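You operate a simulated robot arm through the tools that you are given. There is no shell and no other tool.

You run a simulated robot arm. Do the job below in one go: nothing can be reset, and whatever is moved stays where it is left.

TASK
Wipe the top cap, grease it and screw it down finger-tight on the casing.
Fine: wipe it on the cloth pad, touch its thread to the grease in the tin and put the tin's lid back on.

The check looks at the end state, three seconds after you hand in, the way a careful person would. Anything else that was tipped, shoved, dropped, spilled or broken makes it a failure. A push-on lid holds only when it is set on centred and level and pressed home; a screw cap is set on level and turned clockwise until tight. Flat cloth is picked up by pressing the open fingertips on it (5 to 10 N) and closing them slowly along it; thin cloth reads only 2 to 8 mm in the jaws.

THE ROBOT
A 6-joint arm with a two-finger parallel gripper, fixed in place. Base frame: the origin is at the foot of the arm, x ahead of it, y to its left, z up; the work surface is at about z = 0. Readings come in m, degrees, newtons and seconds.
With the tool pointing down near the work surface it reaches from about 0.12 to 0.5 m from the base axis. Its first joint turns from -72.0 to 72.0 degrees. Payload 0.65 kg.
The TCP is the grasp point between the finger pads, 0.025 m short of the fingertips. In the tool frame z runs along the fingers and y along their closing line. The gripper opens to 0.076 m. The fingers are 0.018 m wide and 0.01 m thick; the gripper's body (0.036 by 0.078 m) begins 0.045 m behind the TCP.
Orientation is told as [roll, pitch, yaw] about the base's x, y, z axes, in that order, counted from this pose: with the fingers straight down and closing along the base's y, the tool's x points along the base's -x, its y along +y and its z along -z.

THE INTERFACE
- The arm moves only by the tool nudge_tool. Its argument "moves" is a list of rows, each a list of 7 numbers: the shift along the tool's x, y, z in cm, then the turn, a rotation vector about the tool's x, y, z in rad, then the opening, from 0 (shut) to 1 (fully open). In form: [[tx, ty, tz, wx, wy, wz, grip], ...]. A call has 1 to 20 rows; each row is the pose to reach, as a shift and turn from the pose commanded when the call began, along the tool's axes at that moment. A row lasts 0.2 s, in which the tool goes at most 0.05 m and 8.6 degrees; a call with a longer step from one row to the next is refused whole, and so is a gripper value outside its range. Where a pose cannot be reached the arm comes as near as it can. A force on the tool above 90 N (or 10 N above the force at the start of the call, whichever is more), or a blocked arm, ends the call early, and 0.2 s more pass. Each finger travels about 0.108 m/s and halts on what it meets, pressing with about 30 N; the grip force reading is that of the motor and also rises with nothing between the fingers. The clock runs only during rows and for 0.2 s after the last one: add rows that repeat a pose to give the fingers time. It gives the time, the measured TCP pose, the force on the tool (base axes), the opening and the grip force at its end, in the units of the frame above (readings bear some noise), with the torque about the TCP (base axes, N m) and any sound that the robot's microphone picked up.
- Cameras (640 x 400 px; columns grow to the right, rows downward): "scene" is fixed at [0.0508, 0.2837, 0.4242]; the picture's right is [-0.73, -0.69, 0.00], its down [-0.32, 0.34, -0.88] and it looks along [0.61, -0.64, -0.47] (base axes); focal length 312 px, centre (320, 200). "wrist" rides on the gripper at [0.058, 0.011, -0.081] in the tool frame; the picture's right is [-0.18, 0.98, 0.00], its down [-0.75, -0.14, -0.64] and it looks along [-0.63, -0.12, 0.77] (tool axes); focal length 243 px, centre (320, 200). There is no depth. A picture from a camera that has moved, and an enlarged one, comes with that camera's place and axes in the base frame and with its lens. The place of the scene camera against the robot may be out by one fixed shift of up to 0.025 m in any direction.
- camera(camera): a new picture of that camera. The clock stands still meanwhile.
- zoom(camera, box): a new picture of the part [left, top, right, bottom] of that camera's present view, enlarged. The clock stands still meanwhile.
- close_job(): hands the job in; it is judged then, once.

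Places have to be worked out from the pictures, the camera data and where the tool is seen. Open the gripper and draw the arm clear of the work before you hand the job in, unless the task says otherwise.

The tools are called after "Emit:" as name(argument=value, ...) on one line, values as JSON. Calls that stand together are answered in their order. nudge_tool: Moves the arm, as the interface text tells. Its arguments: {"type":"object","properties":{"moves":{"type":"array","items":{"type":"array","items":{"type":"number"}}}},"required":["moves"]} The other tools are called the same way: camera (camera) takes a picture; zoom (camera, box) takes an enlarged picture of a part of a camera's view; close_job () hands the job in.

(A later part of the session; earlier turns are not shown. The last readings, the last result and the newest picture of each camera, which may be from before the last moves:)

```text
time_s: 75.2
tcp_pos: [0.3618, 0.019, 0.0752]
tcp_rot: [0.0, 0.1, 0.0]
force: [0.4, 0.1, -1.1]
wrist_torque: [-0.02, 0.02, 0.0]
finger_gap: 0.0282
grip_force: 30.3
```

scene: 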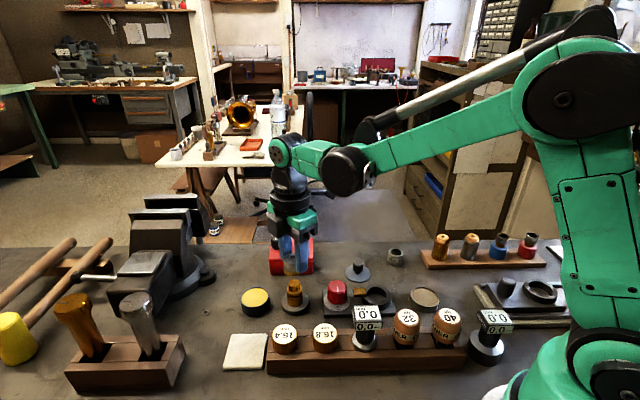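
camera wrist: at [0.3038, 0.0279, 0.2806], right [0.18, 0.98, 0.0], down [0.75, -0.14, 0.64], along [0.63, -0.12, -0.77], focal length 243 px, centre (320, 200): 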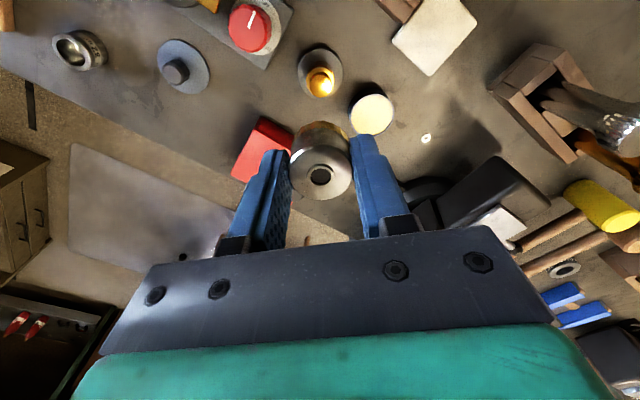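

Emit:
nudge_tool(moves=[[0, 0, 0.04, 0, 0, 0, 0.2], [0, 0, 0.08, 0, 0, 0, 0.2], [0, 0, 0.08, 0, 0, 0, 0.2]])

Emit:
zoom(camera="scene", box=[280, 265, 310, 300])

```text
time_s: 76.0
tcp_pos: [0.3617, 0.0186, 0.0742]
tcp_rot: [0.1, 0.1, 0.0]
force: [0.0, 0.6, -0.9]
wrist_torque: [0.01, 0.03, 0.0]
finger_gap: 0.0286
grip_force: 30.0
```

```text
11.43 times, centred on (295, 282) of scene
camera zoom: at [0.0508, 0.2837, 0.4242], right [-0.73, -0.69, 0.0], down [-0.32, 0.34, -0.88], along [0.61, -0.64, -0.47], focal length 3564 px, centre (606, -743)
```

zoom: 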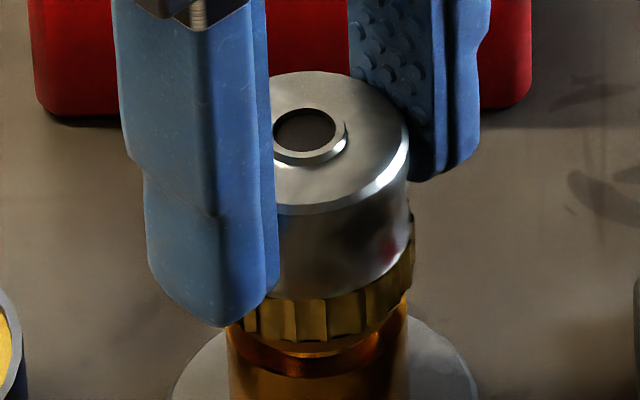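

The cap skirt seems to be sliding down around the flange, still without load. I continue creeping and watch for contact.

Emit:
nudge_tool(moves=[[0, 0, 0.04, 0, 0, 0, 0.2], [0, 0, 0.08, 0, 0, 0, 0.2], [0, 0, 0.08, 0, 0, 0, 0.2]])

Emit:
zoom(camera="scene", box=[284, 278, 308, 298])

```text
time_s: 76.8
tcp_pos: [0.3609, 0.0187, 0.0738]
tcp_rot: [0.0, 0.1, 0.0]
force: [-3.9, 0.4, 26.3]
wrist_torque: [-0.01, 0.05, -0.01]
finger_gap: 0.0285
grip_force: 29.6
```

```text
16.00 times, centred on (296, 288) of scene
camera zoom: at [0.0507, 0.2837, 0.4243], right [-0.73, -0.69, 0.0], down [-0.32, 0.34, -0.88], along [0.61, -0.64, -0.47], focal length 4990 px, centre (704, -1208)
```

zoom: 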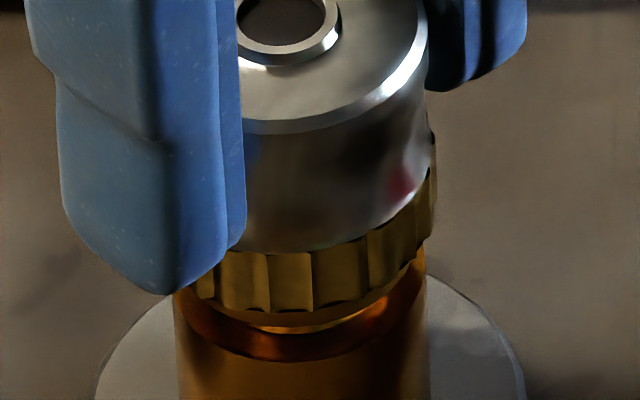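

Seated with contact force (26 N) at TCP z≈0.074. I relieve the force and open the jaws slightly so the cap rests on the casing, then regrip centred.

Emit:
nudge_tool(moves=[[0, 0, -0.08, 0, 0, 0, 0.2], [0, 0, -0.08, 0, 0, 0, 0.3], [0, 0, -0.08, 0, 0, 0, 0.45], [0, 0, -0.08, 0, 0, 0, 0.55], [0, 0, -0.08, 0, 0, 0, 0.55]])

Emit:
zoom(camera="scene", box=[265, 250, 325, 310])

Emit:
zoom(camera="wrist", box=[270, 110, 370, 200])

```text
time_s: 78.0
tcp_pos: [0.3628, 0.0188, 0.0748]
tcp_rot: [-0.1, 0.2, 0.0]
force: [-0.6, 0.8, 0.4]
wrist_torque: [-0.01, 0.01, -0.02]
finger_gap: 0.0415
grip_force: 0.1
```

```text
6.67 times, centred on (295, 280) of scene
camera zoom: at [0.0508, 0.2837, 0.4242], right [-0.73, -0.69, 0.0], down [-0.32, 0.34, -0.88], along [0.61, -0.64, -0.47], focal length 2079 px, centre (487, -333)
```

zoom: 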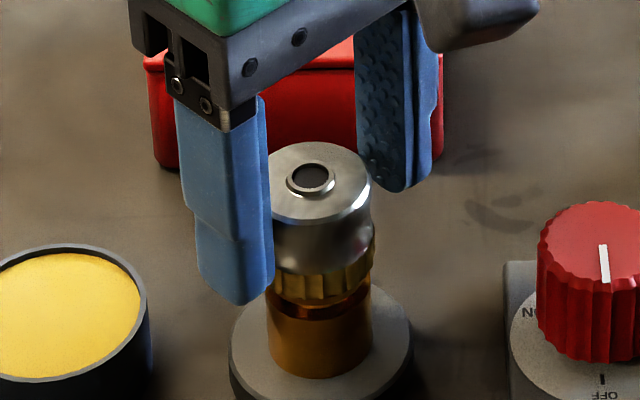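

```text
4.44 times, centred on (320, 155) of wrist
camera zoom: at [0.3038, 0.0287, 0.1536], right [0.18, 0.98, 0.0], down [0.75, -0.14, 0.64], along [0.63, -0.12, -0.77], focal length 1078 px, centre (320, 400)
```

zoom: 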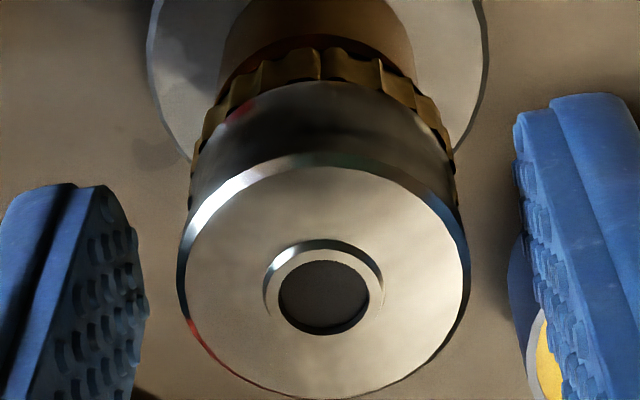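

The cap stands upright on the casing. To find the tool's turning axis relative to the cap, I raise 3 cm, view it at yaw 0, and then at about −86° of turn.

Emit:
nudge_tool(moves=[[0, 0, -1.5, 0, 0, 0, 0.55], [0, 0, -3.0, 0, 0, 0, 0.55], [0, 0, -3.0, 0, 0, 0, 0.55]])

Emit:
zoom(camera="wrist", box=[270, 90, 370, 180])

Emit:
nudge_tool(moves=[[0, 0, 0, 0, 0, -0.14, 0.55], [0, 0, 0, 0, 0, -0.28, 0.55], [0, 0, 0, 0, 0, -0.42, 0.55], [0, 0, 0, 0, 0, -0.56, 0.55], [0, 0, 0, 0, 0, -0.7, 0.55], [0, 0, 0, 0, 0, -0.84, 0.55], [0, 0, 0, 0, 0, -0.98, 0.55], [0, 0, 0, 0, 0, -1.12, 0.55], [0, 0, 0, 0, 0, -1.26, 0.55], [0, 0, 0, 0, 0, -1.4, 0.55], [0, 0, 0, 0, 0, -1.5708, 0.55], [0, 0, 0, 0, 0, -1.5708, 0.55]])

Emit:
zoom(camera="wrist", box=[270, 90, 370, 180])

```text
time_s: 78.8
tcp_pos: [0.3613, 0.0171, 0.1032]
tcp_rot: [0.0, 0.2, 0.1]
force: [0.8, 0.0, -0.5]
wrist_torque: [0.01, -0.01, -0.02]
finger_gap: 0.0418
grip_force: 0.0
```

```text
4.44 times, centred on (320, 135) of wrist
camera zoom: at [0.3037, 0.0282, 0.1838], right [0.18, 0.98, 0.0], down [0.75, -0.14, 0.64], along [0.63, -0.12, -0.77], focal length 1078 px, centre (320, 489)
```

zoom: 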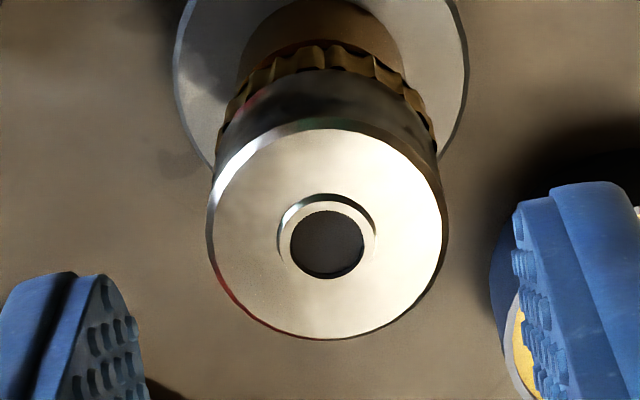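

```text
refused: row 11 steps farther than a row can; nothing moved
```

```text
4.44 times, centred on (320, 135) of wrist
camera zoom: at [0.3037, 0.0282, 0.1838], right [0.18, 0.98, 0.0], down [0.75, -0.14, 0.64], along [0.63, -0.12, -0.77], focal length 1078 px, centre (320, 489)
```

zoom: 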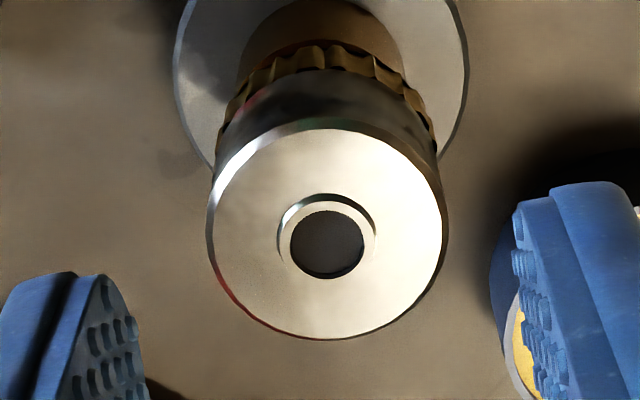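

The turn was refused (one step too long). I repeat with an extra row.

Emit:
nudge_tool(moves=[[0, 0, 0, 0, 0, -0.14, 0.55], [0, 0, 0, 0, 0, -0.28, 0.55], [0, 0, 0, 0, 0, -0.42, 0.55], [0, 0, 0, 0, 0, -0.56, 0.55], [0, 0, 0, 0, 0, -0.7, 0.55], [0, 0, 0, 0, 0, -0.84, 0.55], [0, 0, 0, 0, 0, -0.98, 0.55], [0, 0, 0, 0, 0, -1.12, 0.55], [0, 0, 0, 0, 0, -1.26, 0.55], [0, 0, 0, 0, 0, -1.4, 0.55], [0, 0, 0, 0, 0, -1.5, 0.55], [0, 0, 0, 0, 0, -1.5708, 0.55], [0, 0, 0, 0, 0, -1.5708, 0.55]])

Emit:
zoom(camera="wrist", box=[270, 90, 370, 180])

```text
time_s: 81.5
tcp_pos: [0.3628, 0.0189, 0.1049]
tcp_rot: [0.1, 0.0, 90.1]
force: [0.2, -0.7, -0.4]
wrist_torque: [-0.02, 0.0, 0.0]
finger_gap: 0.0416
grip_force: 0.0
```

```text
4.44 times, centred on (320, 135) of wrist
camera zoom: at [0.3514, -0.0406, 0.1839], right [-0.98, 0.18, 0.0], down [0.14, 0.75, 0.64], along [0.12, 0.63, -0.77], focal length 1078 px, centre (320, 489)
```

zoom: 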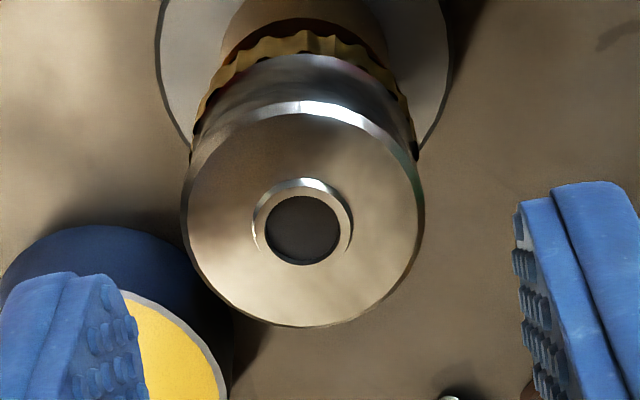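

The cap axis is about 2.6 mm in +x from the tool axis. I shift onto it, and turn further counter-clockwise to see how much wrist travel I have.

Emit:
nudge_tool(moves=[[0, -0.26, 0, 0, 0, 0, 0.55], [0, -0.26, 0, 0, 0, -0.14, 0.55], [0, -0.26, 0, 0, 0, -0.28, 0.55], [0, -0.26, 0, 0, 0, -0.42, 0.55], [0, -0.26, 0, 0, 0, -0.56, 0.55], [0, -0.26, 0, 0, 0, -0.7, 0.55], [0, -0.26, 0, 0, 0, -0.84, 0.55], [0, -0.26, 0, 0, 0, -0.98, 0.55], [0, -0.26, 0, 0, 0, -1.05, 0.55], [0, -0.26, 0, 0, 0, -1.05, 0.55]])

Emit:
zoom(camera="wrist", box=[270, 90, 370, 180])

```text
time_s: 83.8
tcp_pos: [0.3647, 0.0188, 0.1039]
tcp_rot: [0.0, -0.2, 150.4]
force: [-0.6, 0.1, -0.3]
wrist_torque: [0.01, 0.02, -0.01]
finger_gap: 0.0418
grip_force: 0.0
```

```text
4.44 times, centred on (320, 135) of wrist
camera zoom: at [0.4101, -0.0208, 0.1839], right [-0.65, -0.76, 0.0], down [-0.58, 0.5, 0.64], along [-0.49, 0.42, -0.77], focal length 1078 px, centre (320, 489)
```

zoom: 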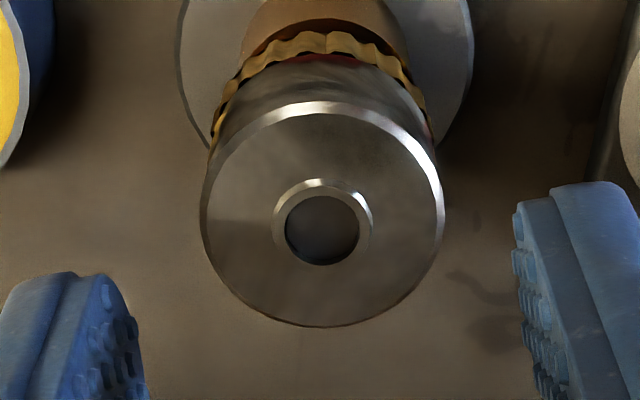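

Yaw 150° is reachable and the cap is now nearly centred. I try a bit more counter-clockwise.

Emit:
nudge_tool(moves=[[0, 0, 0, 0, 0, -0.14, 0.55], [0, 0, 0, 0, 0, -0.28, 0.55], [0, 0, 0, 0, 0, -0.42, 0.55], [0, 0, 0, 0, 0, -0.56, 0.55], [0, 0, 0, 0, 0, -0.56, 0.55]])

Emit:
zoom(camera="wrist", box=[270, 90, 370, 180])

```text
time_s: 85.0
tcp_pos: [0.3588, 0.0597, 0.105]
tcp_rot: [0.2, -0.1, -177.9]
force: [0.6, 0.6, 0.1]
wrist_torque: [-0.04, 0.01, -0.01]
finger_gap: 0.0418
grip_force: 0.0
out of reach, approached as far as the arm can: row 4, 5
```

```text
4.44 times, centred on (320, 135) of wrist
camera zoom: at [0.4178, 0.0508, 0.184], right [-0.15, -0.99, 0.0], down [-0.76, 0.12, 0.64], along [-0.64, 0.09, -0.77], focal length 1078 px, centre (320, 489)
```

zoom: 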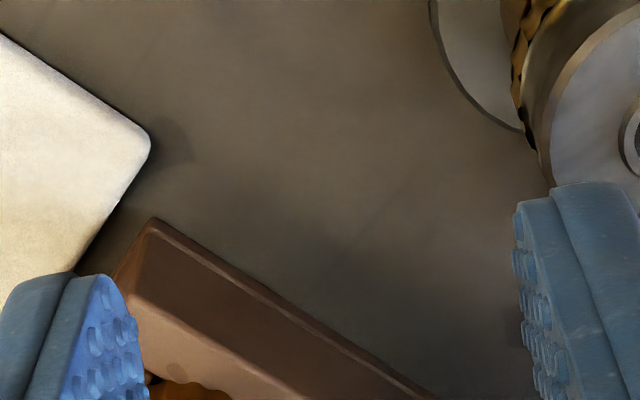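

That overshot the wrist limit (~172°), so the arm swung aside, still clear of everything. I turn back clockwise to yaw ≈150°.

Emit:
nudge_tool(moves=[[0, 0, 0, 0, 0, 0.14, 0.55], [0, 0, 0, 0, 0, 0.28, 0.55], [0, 0, 0, 0, 0, 0.42, 0.55], [0, 0, 0, 0, 0, 0.52, 0.55], [0, 0, 0, 0, 0, 0.52, 0.55]])

Emit:
zoom(camera="wrist", box=[270, 90, 370, 180])

```text
time_s: 86.2
tcp_pos: [0.3578, 0.0586, 0.103]
tcp_rot: [0.0, -0.1, 152.4]
force: [-0.5, -0.1, 0.1]
wrist_torque: [-0.02, -0.03, -0.03]
finger_gap: 0.0414
grip_force: 0.0
```

```text
4.44 times, centred on (320, 135) of wrist
camera zoom: at [0.4051, 0.022, 0.1841], right [-0.62, -0.79, 0.0], down [-0.6, 0.47, 0.64], along [-0.51, 0.4, -0.76], focal length 1078 px, centre (320, 489)
```

zoom: 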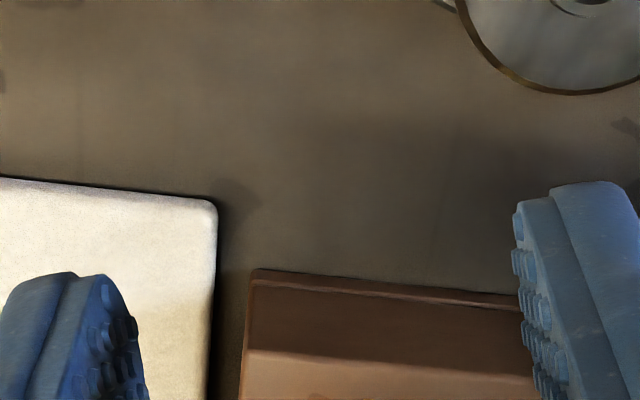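

The arm kept the displaced position. I move back over the cap (about 0.3646, 0.0186) along the tool's axes and re-check.

Emit:
nudge_tool(moves=[[1.2, 1.6, 0, 0, 0, 0, 0.55], [2.45, 3.23, 0, 0, 0, 0, 0.55], [2.45, 3.23, 0, 0, 0, 0, 0.55]])

Emit:
zoom(camera="wrist", box=[270, 90, 370, 180])

Emit:
zoom(camera="scene", box=[245, 230, 345, 320])

```text
time_s: 87.0
tcp_pos: [0.3647, 0.0196, 0.1048]
tcp_rot: [-0.1, -0.1, 152.6]
force: [0.0, -0.4, 1.2]
wrist_torque: [-0.01, 0.02, -0.02]
finger_gap: 0.0417
grip_force: 0.0
```

```text
4.44 times, centred on (320, 135) of wrist
camera zoom: at [0.4121, -0.0178, 0.184], right [-0.62, -0.79, 0.0], down [-0.6, 0.47, 0.64], along [-0.51, 0.4, -0.76], focal length 1078 px, centre (320, 489)
```

zoom: 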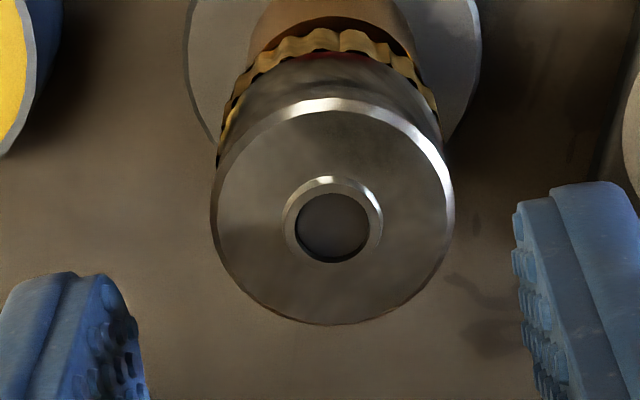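

```text
4.44 times, centred on (295, 275) of scene
camera zoom: at [0.0508, 0.2837, 0.4242], right [-0.73, -0.69, 0.0], down [-0.32, 0.34, -0.88], along [0.61, -0.64, -0.47], focal length 1386 px, centre (431, -133)
```

zoom: 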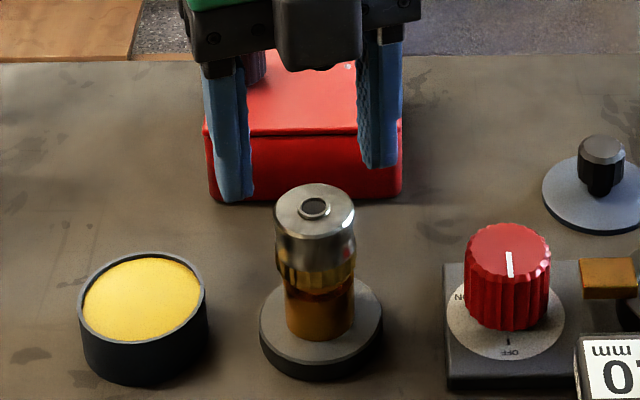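

The cap is about 1.1 mm to one side; I correct, descend to the cap's body (TCP z≈0.0715) and grip.

Emit:
nudge_tool(moves=[[-0.04, 0.11, 0.8, 0, 0, 0, 0.55], [-0.04, 0.11, 2.0, 0, 0, 0, 0.55], [-0.04, 0.11, 3.0, 0, 0, 0, 0.55], [-0.04, 0.11, 3.25, 0, 0, 0, 0.55], [-0.04, 0.11, 3.25, 0, 0, 0, 0.55]])

Emit:
zoom(camera="wrist", box=[260, 90, 380, 200])

Emit:
zoom(camera="scene", box=[265, 250, 325, 310])

```text
time_s: 88.2
tcp_pos: [0.364, 0.0183, 0.072]
tcp_rot: [0.0, -0.1, 152.5]
force: [-0.2, 0.7, -0.4]
wrist_torque: [0.02, 0.0, -0.01]
finger_gap: 0.0418
grip_force: 0.1
```

```text
3.64 times, centred on (320, 145) of wrist
camera zoom: at [0.411, -0.0186, 0.1512], right [-0.62, -0.79, 0.0], down [-0.6, 0.47, 0.64], along [-0.51, 0.4, -0.76], focal length 882 px, centre (320, 400)
```

zoom: 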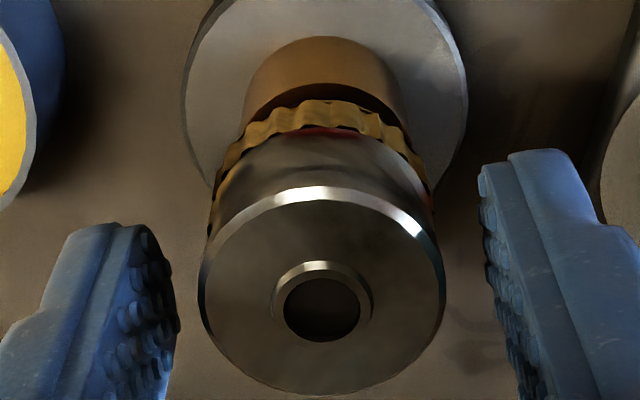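

```text
6.67 times, centred on (295, 280) of scene
camera zoom: at [0.0508, 0.2837, 0.4242], right [-0.73, -0.69, 0.0], down [-0.32, 0.34, -0.88], along [0.61, -0.64, -0.47], focal length 2079 px, centre (487, -333)
```

zoom: 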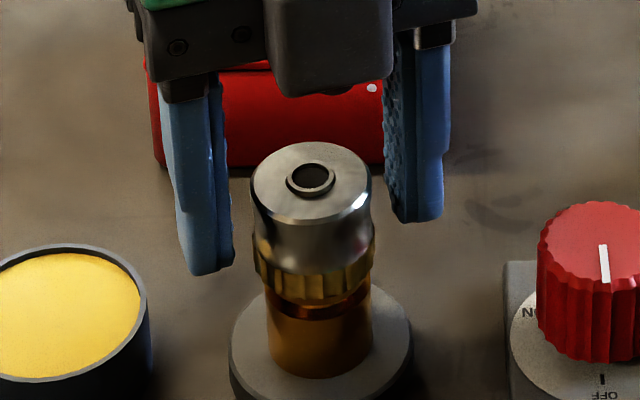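

Centred around the cap. I close the jaws on it.

Emit:
nudge_tool(moves=[[0, 0, 0, 0, 0, 0, 0.45], [0, 0, 0, 0, 0, 0, 0.38], [0, 0, 0, 0, 0, 0, 0.3], [0, 0, 0, 0, 0, 0, 0.2], [0, 0, 0, 0, 0, 0, 0.2]])

```text
time_s: 89.3
tcp_pos: [0.3642, 0.0189, 0.0719]
tcp_rot: [0.0, -0.1, 152.5]
force: [0.0, -0.2, 0.3]
wrist_torque: [-0.03, -0.01, -0.02]
finger_gap: 0.0295
grip_force: 30.1
```

Gripped (29.5 mm). I make a first clockwise turn of about 32° and read force and torque.

Emit:
nudge_tool(moves=[[0, 0, 0, 0, 0, 0.14, 0.2], [0, 0, 0, 0, 0, 0.28, 0.2], [0, 0, 0, 0, 0, 0.42, 0.2], [0, 0, 0, 0, 0, 0.56, 0.2]])

Emit:
zoom(camera="scene", box=[265, 250, 325, 310])

```text
time_s: 90.3
tcp_pos: [0.3646, 0.0188, 0.071]
tcp_rot: [0.1, 0.0, 120.2]
force: [-0.3, -0.5, 0.6]
wrist_torque: [0.05, 0.01, -0.02]
finger_gap: 0.0293
grip_force: 29.8
```

```text
6.67 times, centred on (295, 280) of scene
camera zoom: at [0.0508, 0.2837, 0.4242], right [-0.73, -0.69, 0.0], down [-0.32, 0.34, -0.88], along [0.61, -0.64, -0.47], focal length 2079 px, centre (487, -333)
```

zoom: 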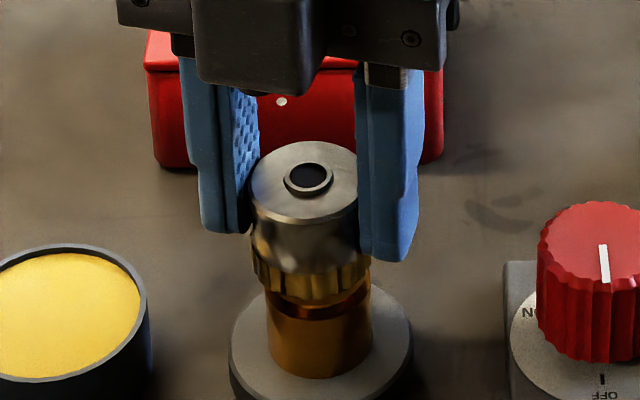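

No resistance yet. I keep turning clockwise with a slight downward press.

Emit:
nudge_tool(moves=[[0, 0, 0.03, 0, 0, 0.14, 0.2], [0, 0, 0.05, 0, 0, 0.28, 0.2], [0, 0, 0.05, 0, 0, 0.42, 0.2], [0, 0, 0.05, 0, 0, 0.56, 0.2], [0, 0, 0.05, 0, 0, 0.7, 0.2], [0, 0, 0.05, 0, 0, 0.84, 0.2]])

```text
time_s: 91.8
tcp_pos: [0.3641, 0.0189, 0.0707]
tcp_rot: [0.0, 0.0, 72.1]
force: [0.7, -0.4, 0.4]
wrist_torque: [-0.01, 0.04, -0.05]
finger_gap: 0.0294
grip_force: 30.5
```

Still free. I continue turning and pressing lightly.

Emit:
nudge_tool(moves=[[0, 0, 0.03, 0, 0, 0.14, 0.2], [0, 0, 0.05, 0, 0, 0.28, 0.2], [0, 0, 0.05, 0, 0, 0.42, 0.2], [0, 0, 0.05, 0, 0, 0.56, 0.2], [0, 0, 0.05, 0, 0, 0.7, 0.2], [0, 0, 0.05, 0, 0, 0.84, 0.2]])

Emit:
zoom(camera="scene", box=[265, 250, 325, 310])

```text
time_s: 93.2
tcp_pos: [0.3646, 0.019, 0.0709]
tcp_rot: [0.1, 0.1, 24.0]
force: [-0.3, 0.4, -0.8]
wrist_torque: [0.01, -0.04, -0.01]
finger_gap: 0.0294
grip_force: 29.9
```

```text
6.67 times, centred on (295, 280) of scene
camera zoom: at [0.0508, 0.2837, 0.4242], right [-0.73, -0.69, 0.0], down [-0.32, 0.34, -0.88], along [0.61, -0.64, -0.47], focal length 2079 px, centre (487, -333)
```

zoom: 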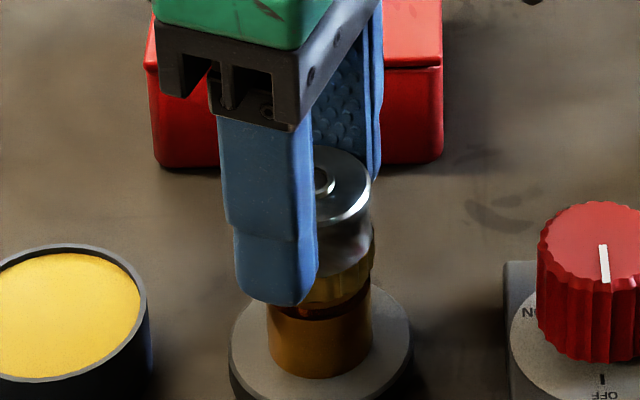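

The cap appears to be following down. I keep turning clockwise, pressing a further millimetre.

Emit:
nudge_tool(moves=[[0, 0, 0.03, 0, 0, 0.14, 0.2], [0, 0, 0.06, 0, 0, 0.28, 0.2], [0, 0, 0.09, 0, 0, 0.42, 0.2], [0, 0, 0.1, 0, 0, 0.56, 0.2], [0, 0, 0.1, 0, 0, 0.7, 0.2], [0, 0, 0.1, 0, 0, 0.84, 0.2], [0, 0, 0.1, 0, 0, 0.98, 0.2], [0, 0, 0.1, 0, 0, 1.12, 0.2]])

Emit:
zoom(camera="scene", box=[265, 250, 325, 310])

```text
time_s: 95.0
tcp_pos: [0.3641, 0.0196, 0.0699]
tcp_rot: [0.0, 0.1, -40.2]
force: [0.6, 0.0, -0.3]
wrist_torque: [0.01, -0.02, 0.02]
finger_gap: 0.0293
grip_force: 29.8
```

```text
6.67 times, centred on (295, 280) of scene
camera zoom: at [0.0508, 0.2837, 0.4242], right [-0.73, -0.69, 0.0], down [-0.32, 0.34, -0.88], along [0.61, -0.64, -0.47], focal length 2079 px, centre (487, -333)
```

zoom: 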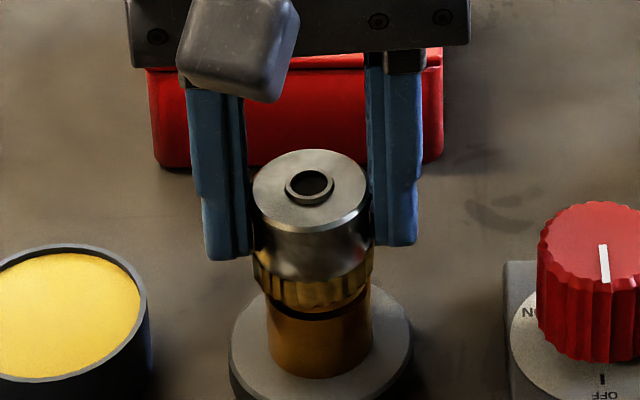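

The cap has come down about 2 mm while turning, so the thread seems engaged. I continue to turn and follow down.

Emit:
nudge_tool(moves=[[0, 0, 0.03, 0, 0, 0.14, 0.2], [0, 0, 0.06, 0, 0, 0.28, 0.2], [0, 0, 0.09, 0, 0, 0.42, 0.2], [0, 0, 0.1, 0, 0, 0.56, 0.2], [0, 0, 0.1, 0, 0, 0.7, 0.2], [0, 0, 0.1, 0, 0, 0.84, 0.2], [0, 0, 0.1, 0, 0, 0.98, 0.2], [0, 0, 0.1, 0, 0, 1.12, 0.2], [0, 0, 0.1, 0, 0, 1.26, 0.2], [0, 0, 0.1, 0, 0, 1.4, 0.2], [0, 0, 0.1, 0, 0, 1.54, 0.2], [0, 0, 0.1, 0, 0, 1.68, 0.2]])

Emit:
zoom(camera="scene", box=[265, 250, 325, 310])

```text
time_s: 97.5
tcp_pos: [0.3653, 0.0191, 0.0688]
tcp_rot: [-0.1, -0.1, -136.5]
force: [0.2, 0.5, -0.3]
wrist_torque: [0.0, -0.01, -0.02]
finger_gap: 0.0291
grip_force: 30.1
```

```text
6.67 times, centred on (295, 280) of scene
camera zoom: at [0.0508, 0.2837, 0.4242], right [-0.73, -0.69, 0.0], down [-0.32, 0.34, -0.88], along [0.61, -0.64, -0.47], focal length 2079 px, centre (487, -333)
```

zoom: 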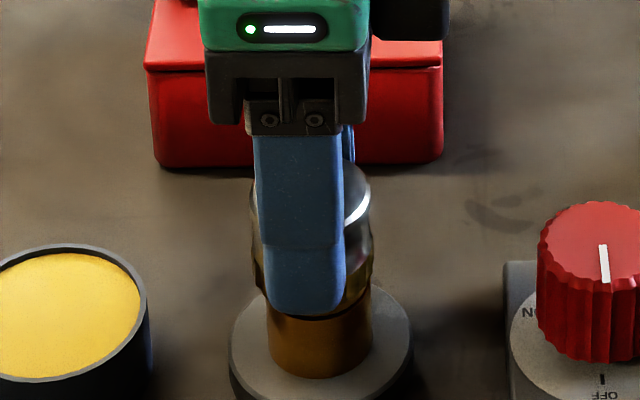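

One jaw-sweep (289°) is done without resistance. I open the jaws and check the cap before turning back for another bite.

Emit:
nudge_tool(moves=[[0, 0, 0, 0, 0, 0, 0.3], [0, 0, 0, 0, 0, 0, 0.4], [0, 0, 0, 0, 0, 0, 0.5], [0, 0, 0, 0, 0, 0, 0.6], [0, 0, 0, 0, 0, 0, 0.6]])

Emit:
zoom(camera="scene", box=[265, 250, 325, 310])

Emit:
zoom(camera="wrist", box=[260, 90, 380, 200])

```text
time_s: 98.8
tcp_pos: [0.3651, 0.019, 0.0693]
tcp_rot: [-0.1, 0.0, -136.3]
force: [-0.6, 0.7, 0.0]
wrist_torque: [-0.06, 0.05, -0.05]
finger_gap: 0.0458
grip_force: 0.0
```

```text
6.67 times, centred on (295, 280) of scene
camera zoom: at [0.0508, 0.2837, 0.4242], right [-0.73, -0.69, 0.0], down [-0.32, 0.34, -0.88], along [0.61, -0.64, -0.47], focal length 2079 px, centre (487, -333)
```

zoom: 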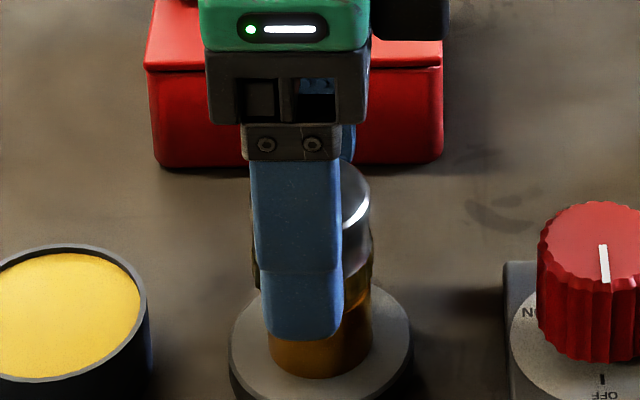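

```text
3.64 times, centred on (320, 145) of wrist
camera zoom: at [0.414, 0.0505, 0.1483], right [0.55, -0.84, 0.0], down [-0.64, -0.42, 0.64], along [-0.54, -0.35, -0.77], focal length 882 px, centre (320, 400)
```

zoom: 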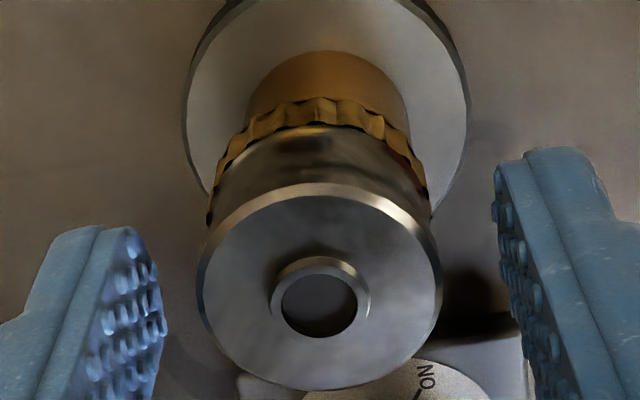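

The cap sits level and lower on the casing. I rotate the open jaws back counter-clockwise for the next bite.

Emit:
nudge_tool(moves=[[0, 0, -0.5, 0, 0, -0.14, 0.6], [0, 0, -0.5, 0, 0, -0.28, 0.6], [0, 0, -0.5, 0, 0, -0.42, 0.6], [0, 0, -0.5, 0, 0, -0.56, 0.6], [0, 0, -0.5, 0, 0, -0.7, 0.6], [0, 0, -0.5, 0, 0, -0.84, 0.6], [0, 0, -0.5, 0, 0, -0.98, 0.6], [0, 0, -0.5, 0, 0, -1.12, 0.6], [0, 0, -0.5, 0, 0, -1.26, 0.6], [0, 0, -0.5, 0, 0, -1.4, 0.6], [0, 0, -0.5, 0, 0, -1.54, 0.6], [0, 0, -0.5, 0, 0, -1.68, 0.6], [0, 0, -0.5, 0, 0, -1.82, 0.6], [0, 0, -0.5, 0, 0, -1.96, 0.6], [0, 0, -0.5, 0, 0, -2.1, 0.6], [0, 0, -0.5, 0, 0, -2.24, 0.6], [0, 0, -0.5, 0, 0, -2.38, 0.6], [0, 0, -0.5, 0, 0, -2.5, 0.6]])

Emit:
nudge_tool(moves=[[0, 0, 0, 0, 0, -0.14, 0.6], [0, 0, 0, 0, 0, -0.28, 0.6], [0, 0, 0, 0, 0, -0.42, 0.6], [0, 0, 0, 0, 0, -0.56, 0.6], [0, 0, 0, 0, 0, -0.7, 0.6], [0, 0, 0, 0, 0, -0.84, 0.6], [0, 0, 0, 0, 0, -0.98, 0.6], [0, 0, 0, 0, 0, -1.12, 0.6], [0, 0, 0, 0, 0, -1.26, 0.6], [0, 0, 0, 0, 0, -1.4, 0.6], [0, 0, 0, 0, 0, -1.54, 0.6], [0, 0, 0, 0, 0, -1.68, 0.6], [0, 0, 0, 0, 0, -1.82, 0.6], [0, 0, 0, 0, 0, -1.96, 0.6], [0, 0, 0, 0, 0, -2.1, 0.6], [0, 0, 0, 0, 0, -2.24, 0.6], [0, 0, 0, 0, 0, -2.38, 0.6], [0, 0, 0, 0, 0, -2.5, 0.6], [0, 0, 0, 0, 0, -2.5, 0.6]])

Emit:
zoom(camera="scene", box=[265, 250, 325, 310])

Emit:
zoom(camera="wrist", box=[260, 90, 380, 200])

```text
time_s: 102.5
tcp_pos: [0.3649, 0.0182, 0.0733]
tcp_rot: [0.0, 0.1, 7.2]
force: [-0.7, 0.0, 0.0]
wrist_torque: [0.01, 0.0, -0.03]
finger_gap: 0.0455
grip_force: 0.0
```

```text
time_s: 106.5
tcp_pos: [0.3633, 0.019, 0.0738]
tcp_rot: [0.0, -0.1, 150.3]
force: [-0.6, 0.2, -0.1]
wrist_torque: [0.02, -0.03, 0.02]
finger_gap: 0.0455
grip_force: 0.1
```

```text
6.67 times, centred on (295, 280) of scene
camera zoom: at [0.0508, 0.2837, 0.4242], right [-0.73, -0.69, 0.0], down [-0.32, 0.34, -0.88], along [0.61, -0.64, -0.47], focal length 2079 px, centre (487, -333)
```

zoom: 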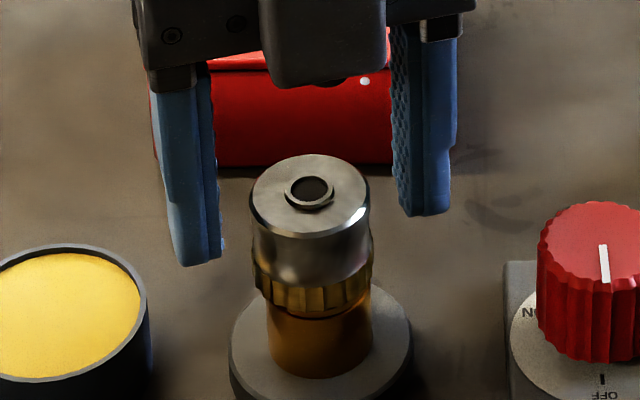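

```text
3.64 times, centred on (320, 145) of wrist
camera zoom: at [0.4097, -0.0202, 0.1537], right [-0.65, -0.76, 0.0], down [-0.58, 0.5, 0.64], along [-0.49, 0.42, -0.76], focal length 882 px, centre (320, 400)
```

zoom: 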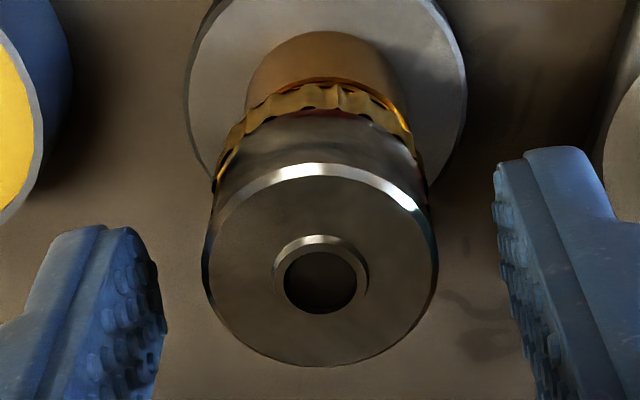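

The cap has moved down ~3.5 mm but sits about 1 mm off the casing axis. I shift the tool 0.7 mm onto the casing axis, lower, regrip, and turn on.

Emit:
nudge_tool(moves=[[0, 0.07, 0.25, 0, 0, 0, 0.6], [0, 0.07, 0.5, 0, 0, 0, 0.6], [0, 0.07, 0.5, 0, 0, 0, 0.45], [0, 0.07, 0.5, 0, 0, 0, 0.38], [0, 0.07, 0.5, 0, 0, 0, 0.3], [0, 0.07, 0.5, 0, 0, 0, 0.2], [0, 0.07, 0.5, 0, 0, 0, 0.2]])

Emit:
nudge_tool(moves=[[0, 0, 0, 0, 0, 0.14, 0.2], [0, 0, 0, 0, 0, 0.28, 0.2], [0, 0, 0, 0, 0, 0.42, 0.2], [0, 0, 0, 0, 0, 0.56, 0.2], [0, 0, 0, 0, 0, 0.7, 0.2]])

Emit:
zoom(camera="scene", box=[265, 250, 325, 310])

```text
time_s: 108.2
tcp_pos: [0.3636, 0.0178, 0.0693]
tcp_rot: [0.0, -0.2, 150.2]
force: [0.2, -0.2, 2.1]
wrist_torque: [0.02, 0.0, 0.02]
finger_gap: 0.0298
grip_force: 29.5
```

```text
time_s: 109.3
tcp_pos: [0.365, 0.0183, 0.0687]
tcp_rot: [0.1, -0.1, 110.0]
force: [-2.1, 1.9, 5.3]
wrist_torque: [0.07, 0.14, 0.04]
finger_gap: 0.0301
grip_force: 29.7
```

```text
6.67 times, centred on (295, 280) of scene
camera zoom: at [0.0508, 0.2837, 0.4243], right [-0.73, -0.69, 0.0], down [-0.32, 0.34, -0.88], along [0.61, -0.64, -0.47], focal length 2079 px, centre (487, -333)
```

zoom: 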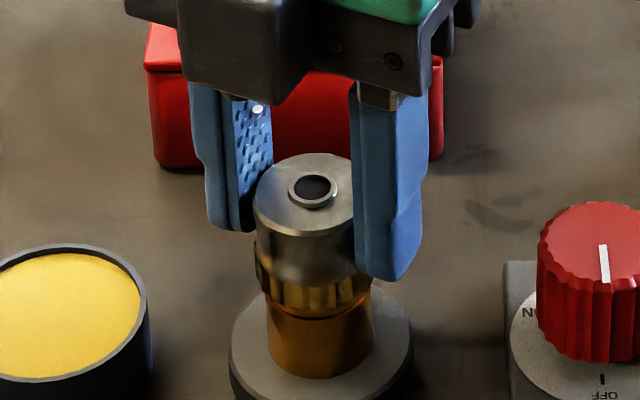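

There is now some contact load (5 N) as it turns. I continue clockwise in stages.

Emit:
nudge_tool(moves=[[0, 0, 0, 0, 0, 0.14, 0.2], [0, 0, 0, 0, 0, 0.28, 0.2], [0, 0, 0, 0, 0, 0.42, 0.2], [0, 0, 0, 0, 0, 0.56, 0.2], [0, 0, 0, 0, 0, 0.7, 0.2]])

Emit:
nudge_tool(moves=[[0, 0, 0.02, 0, 0, 0.14, 0.2], [0, 0, 0.04, 0, 0, 0.28, 0.2], [0, 0, 0.05, 0, 0, 0.42, 0.2], [0, 0, 0.05, 0, 0, 0.56, 0.2], [0, 0, 0.05, 0, 0, 0.7, 0.2], [0, 0, 0.05, 0, 0, 0.84, 0.2]])

Emit:
zoom(camera="scene", box=[265, 250, 325, 310])

```text
time_s: 110.5
tcp_pos: [0.3638, 0.0183, 0.0686]
tcp_rot: [0.1, 0.0, 69.8]
force: [0.7, -0.6, -5.1]
wrist_torque: [-0.03, -0.16, 0.03]
finger_gap: 0.0302
grip_force: 29.9
```

```text
time_s: 112.0
tcp_pos: [0.3637, 0.0182, 0.0678]
tcp_rot: [0.0, 0.1, 21.7]
force: [1.7, -1.4, 13.5]
wrist_torque: [0.0, -0.14, 0.14]
finger_gap: 0.0303
grip_force: 30.0
```

```text
6.67 times, centred on (295, 280) of scene
camera zoom: at [0.0508, 0.2837, 0.4243], right [-0.73, -0.69, 0.0], down [-0.32, 0.34, -0.88], along [0.61, -0.64, -0.47], focal length 2079 px, centre (487, -333)
```

zoom: 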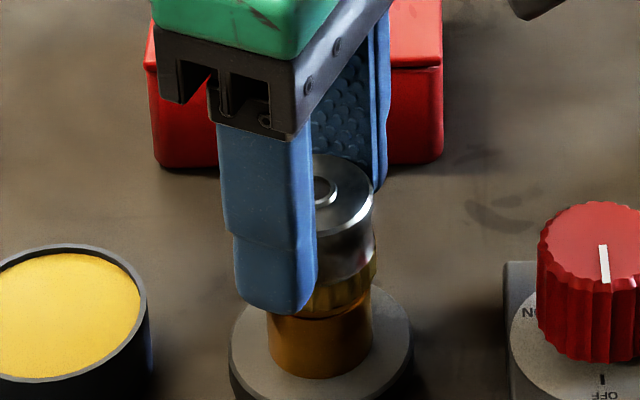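

Thread friction is appearing (torque +0.14 N·m). I keep turning clockwise without extra press and watch the torque.

Emit:
nudge_tool(moves=[[0, 0, 0, 0, 0, 0.14, 0.2], [0, 0, 0, 0, 0, 0.28, 0.2], [0, 0, 0, 0, 0, 0.42, 0.2], [0, 0, 0, 0, 0, 0.56, 0.2], [0, 0, 0, 0, 0, 0.7, 0.2]])

Emit:
zoom(camera="scene", box=[265, 250, 325, 310])

```text
time_s: 113.2
tcp_pos: [0.3641, 0.0189, 0.0684]
tcp_rot: [0.0, 0.1, -18.3]
force: [1.0, -1.0, -1.6]
wrist_torque: [-0.13, -0.01, 0.01]
finger_gap: 0.0303
grip_force: 29.9
```

```text
6.67 times, centred on (295, 280) of scene
camera zoom: at [0.0508, 0.2837, 0.4242], right [-0.73, -0.69, 0.0], down [-0.32, 0.34, -0.88], along [0.61, -0.64, -0.47], focal length 2079 px, centre (487, -333)
```

zoom: 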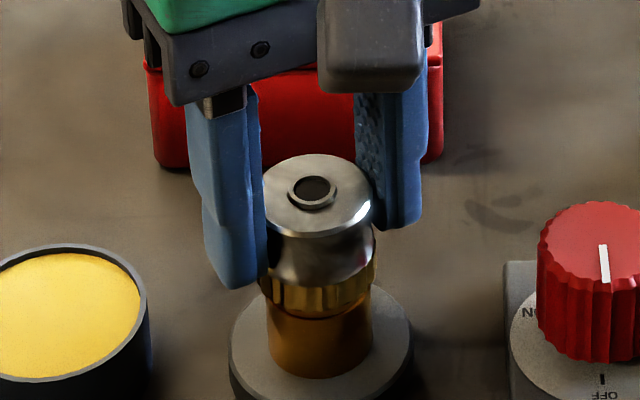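

The cap now aligns with the casing, descending roughly 3–4 mm per turn. I continue clockwise following down about 0.08 mm per step.

Emit:
nudge_tool(moves=[[0, 0, 0.008, 0, 0, 0.14, 0.2], [0, 0, 0.016, 0, 0, 0.28, 0.2], [0, 0, 0.025, 0, 0, 0.42, 0.2], [0, 0, 0.033, 0, 0, 0.56, 0.2], [0, 0, 0.041, 0, 0, 0.7, 0.2]])

Emit:
nudge_tool(moves=[[0, 0, 0.008, 0, 0, 0.14, 0.2], [0, 0, 0.016, 0, 0, 0.28, 0.2], [0, 0, 0.025, 0, 0, 0.42, 0.2], [0, 0, 0.033, 0, 0, 0.56, 0.2], [0, 0, 0.041, 0, 0, 0.7, 0.2]])

Emit:
nudge_tool(moves=[[0, 0, 0.008, 0, 0, 0.14, 0.2], [0, 0, 0.016, 0, 0, 0.28, 0.2], [0, 0, 0.025, 0, 0, 0.42, 0.2], [0, 0, 0.033, 0, 0, 0.56, 0.2], [0, 0, 0.041, 0, 0, 0.7, 0.2]])

Emit:
zoom(camera="scene", box=[265, 250, 325, 310])

```text
time_s: 114.3
tcp_pos: [0.3641, 0.0183, 0.0664]
tcp_rot: [0.1, 0.1, -58.6]
force: [-5.7, 1.1, 19.7]
wrist_torque: [0.1, 0.04, 0.08]
finger_gap: 0.0301
grip_force: 30.2
```

```text
time_s: 115.5
tcp_pos: [0.3647, 0.0192, 0.0689]
tcp_rot: [0.0, 0.1, -98.6]
force: [-1.8, 7.3, 15.3]
wrist_torque: [0.2, -0.05, 0.06]
finger_gap: 0.0298
grip_force: 29.9
```

```text
time_s: 116.8
tcp_pos: [0.3631, 0.018, 0.0667]
tcp_rot: [0.0, 0.0, -138.9]
force: [-3.3, 4.7, 14.6]
wrist_torque: [0.08, -0.03, 0.09]
finger_gap: 0.03
grip_force: 30.1
```

```text
6.67 times, centred on (295, 280) of scene
camera zoom: at [0.0508, 0.2837, 0.4243], right [-0.73, -0.69, 0.0], down [-0.32, 0.34, -0.88], along [0.61, -0.64, -0.47], focal length 2079 px, centre (487, -333)
```

zoom: 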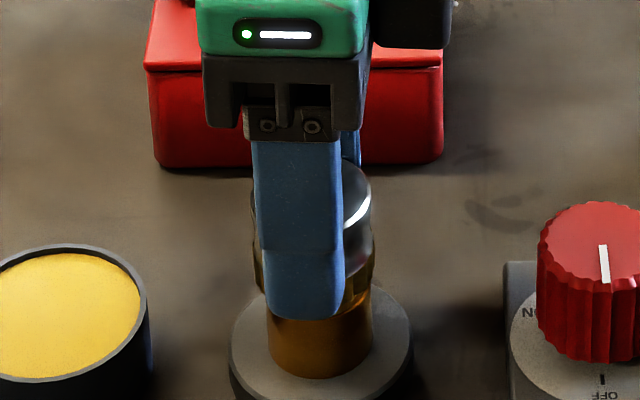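

Steady ~15 N down and a few newtons sideways. I release, look at the cap, and turn back for a third bite.

Emit:
nudge_tool(moves=[[0, 0, -0.04, 0, 0, 0, 0.2], [0, 0, -0.04, 0, 0, 0, 0.3], [0, 0, -0.04, 0, 0, 0, 0.4], [0, 0, -0.04, 0, 0, 0, 0.5], [0, 0, -0.04, 0, 0, 0, 0.6], [0, 0, -0.04, 0, 0, 0, 0.6]])

Emit:
nudge_tool(moves=[[0, 0, -0.5, 0, 0, -0.14, 0.6], [0, 0, -0.5, 0, 0, -0.28, 0.6], [0, 0, -0.5, 0, 0, -0.42, 0.6], [0, 0, -0.5, 0, 0, -0.56, 0.6], [0, 0, -0.5, 0, 0, -0.7, 0.6], [0, 0, -0.5, 0, 0, -0.84, 0.6], [0, 0, -0.5, 0, 0, -0.98, 0.6], [0, 0, -0.5, 0, 0, -1.12, 0.6], [0, 0, -0.5, 0, 0, -1.26, 0.6], [0, 0, -0.5, 0, 0, -1.4, 0.6], [0, 0, -0.5, 0, 0, -1.54, 0.6], [0, 0, -0.5, 0, 0, -1.68, 0.6], [0, 0, -0.5, 0, 0, -1.82, 0.6], [0, 0, -0.5, 0, 0, -1.96, 0.6], [0, 0, -0.5, 0, 0, -2.1, 0.6], [0, 0, -0.5, 0, 0, -2.24, 0.6], [0, 0, -0.5, 0, 0, -2.38, 0.6], [0, 0, -0.5, 0, 0, -2.425, 0.6], [0, 0, -0.5, 0, 0, -2.425, 0.6]])

Emit:
zoom(camera="scene", box=[265, 250, 325, 310])

Emit:
zoom(camera="wrist", box=[260, 90, 380, 200])

```text
time_s: 118.2
tcp_pos: [0.3634, 0.0186, 0.0671]
tcp_rot: [-0.1, 0.1, -138.7]
force: [0.5, -0.9, 0.4]
wrist_torque: [-0.02, 0.0, -0.01]
finger_gap: 0.0454
grip_force: 0.1
```

```text
time_s: 122.2
tcp_pos: [0.3647, 0.0174, 0.0743]
tcp_rot: [0.1, 0.1, 0.5]
force: [0.4, -0.1, 0.4]
wrist_torque: [0.01, 0.0, -0.02]
finger_gap: 0.0456
grip_force: 0.1
```

```text
6.67 times, centred on (295, 280) of scene
camera zoom: at [0.0508, 0.2837, 0.4242], right [-0.73, -0.69, 0.0], down [-0.32, 0.34, -0.88], along [0.61, -0.64, -0.47], focal length 2079 px, centre (487, -333)
```

zoom: 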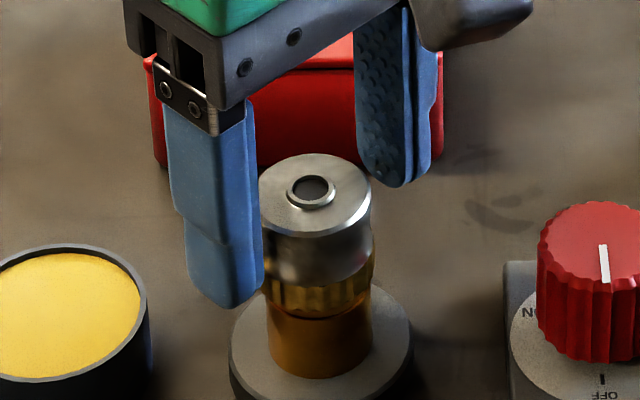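

```text
3.64 times, centred on (320, 145) of wrist
camera zoom: at [0.3059, 0.0282, 0.1524], right [0.18, 0.98, 0.0], down [0.75, -0.14, 0.64], along [0.63, -0.11, -0.77], focal length 882 px, centre (320, 400)
```

zoom: 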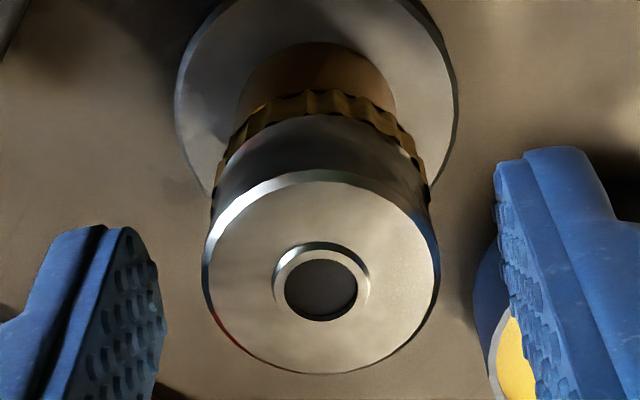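

The cap's height did not change during the second bite, so I zoom in at the joint to see whether it is seated, and level.

Emit:
zoom(camera="scene", box=[282, 272, 310, 300])

Emit:
zoom(camera="wrist", box=[280, 90, 360, 150])

```text
14.29 times, centred on (296, 286) of scene
camera zoom: at [0.0508, 0.2837, 0.4242], right [-0.73, -0.69, 0.0], down [-0.32, 0.34, -0.88], along [0.61, -0.64, -0.47], focal length 4455 px, centre (663, -1029)
```

zoom: 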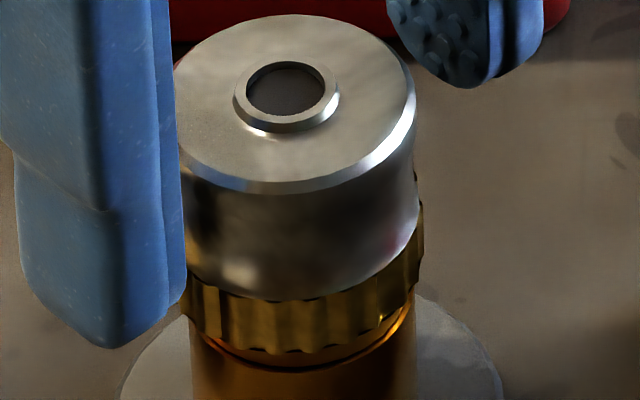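

```text
6.67 times, centred on (320, 120) of wrist
camera zoom: at [0.3059, 0.0282, 0.1524], right [0.18, 0.98, 0.0], down [0.75, -0.14, 0.64], along [0.63, -0.11, -0.77], focal length 1618 px, centre (320, 733)
```

zoom: 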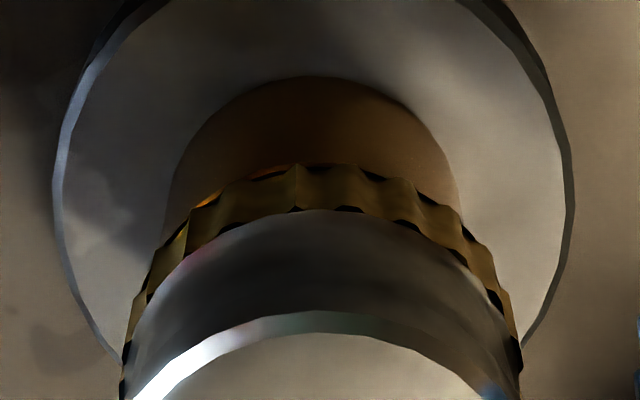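

The cap skirt has swallowed the flange but a thin gap remains above the body. To learn whether the thread is engaged, I regrip here and try a gentle 1.5 mm lift, reading the force.

Emit:
nudge_tool(moves=[[0, 0, 0.3, 0, 0, 0, 0.6], [0, 0, 0.55, 0, 0, 0, 0.55], [0, 0, 0.55, 0, 0, 0, 0.45], [0, 0, 0.55, 0, 0, 0, 0.38], [0, 0, 0.55, 0, 0, 0, 0.3], [0, 0, 0.55, 0, 0, 0, 0.2], [0, 0, 0.55, 0, 0, 0, 0.2]])

Emit:
nudge_tool(moves=[[0, 0, -0.04, 0, 0, 0, 0.2], [0, 0, -0.08, 0, 0, 0, 0.2], [0, 0, -0.08, 0, 0, 0, 0.2]])

```text
time_s: 123.8
tcp_pos: [0.3654, 0.0187, 0.0671]
tcp_rot: [0.0, 0.1, 0.3]
force: [-0.6, -1.8, -0.1]
wrist_torque: [0.05, -0.04, 0.02]
finger_gap: 0.0291
grip_force: 30.2
```

```text
time_s: 124.5
tcp_pos: [0.3633, 0.018, 0.0673]
tcp_rot: [0.0, 0.1, 0.3]
force: [1.6, 3.5, -8.4]
wrist_torque: [0.02, 0.0, 0.07]
finger_gap: 0.0293
grip_force: 29.9
```

Lifting meets −8 N, so the thread is holding: engaged. I go back down and turn clockwise 40° without pressing to see the pull.

Emit:
nudge_tool(moves=[[0, 0, 0.08, 0, 0, 0, 0.2], [0, 0, 0.08, 0, 0, 0, 0.2]])

Emit:
nudge_tool(moves=[[0, 0, 0, 0, 0, 0.14, 0.2], [0, 0, 0, 0, 0, 0.28, 0.2], [0, 0, 0, 0, 0, 0.42, 0.2], [0, 0, 0, 0, 0, 0.56, 0.2], [0, 0, 0, 0, 0, 0.7, 0.2]])

Emit:
nudge_tool(moves=[[0, 0, 0, 0, 0, 0.14, 0.2], [0, 0, 0, 0, 0, 0.28, 0.2], [0, 0, 0, 0, 0, 0.42, 0.2], [0, 0, 0, 0, 0, 0.56, 0.2], [0, 0, 0, 0, 0, 0.7, 0.2]])

Emit:
zoom(camera="scene", box=[282, 272, 310, 300])

```text
time_s: 125.2
tcp_pos: [0.3638, 0.0179, 0.067]
tcp_rot: [0.2, 0.1, 0.4]
force: [1.1, 2.3, 15.7]
wrist_torque: [0.17, -0.03, 0.03]
finger_gap: 0.0291
grip_force: 29.8
```

```text
time_s: 126.3
tcp_pos: [0.3631, 0.0178, 0.0671]
tcp_rot: [0.0, 0.1, -39.9]
force: [-1.0, 2.2, -5.4]
wrist_torque: [0.18, -0.02, 0.06]
finger_gap: 0.0291
grip_force: 29.8
```

```text
time_s: 127.5
tcp_pos: [0.3629, 0.0187, 0.0662]
tcp_rot: [0.0, 0.0, -80.1]
force: [5.9, -1.3, 4.1]
wrist_torque: [0.01, -0.23, 0.05]
finger_gap: 0.0289
grip_force: 30.2
```

```text
14.29 times, centred on (296, 286) of scene
camera zoom: at [0.0508, 0.2837, 0.4243], right [-0.73, -0.69, 0.0], down [-0.32, 0.34, -0.88], along [0.61, -0.64, -0.47], focal length 4455 px, centre (663, -1029)
```

zoom: 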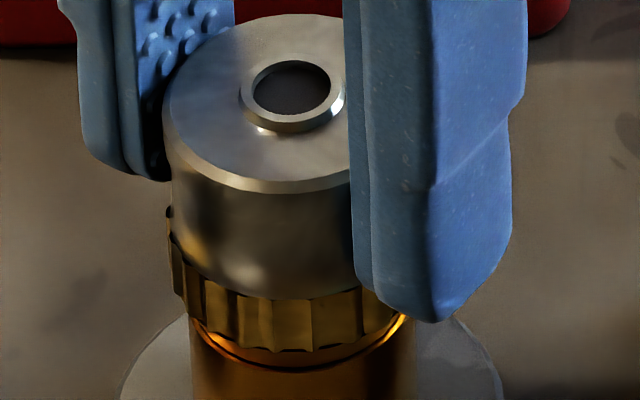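

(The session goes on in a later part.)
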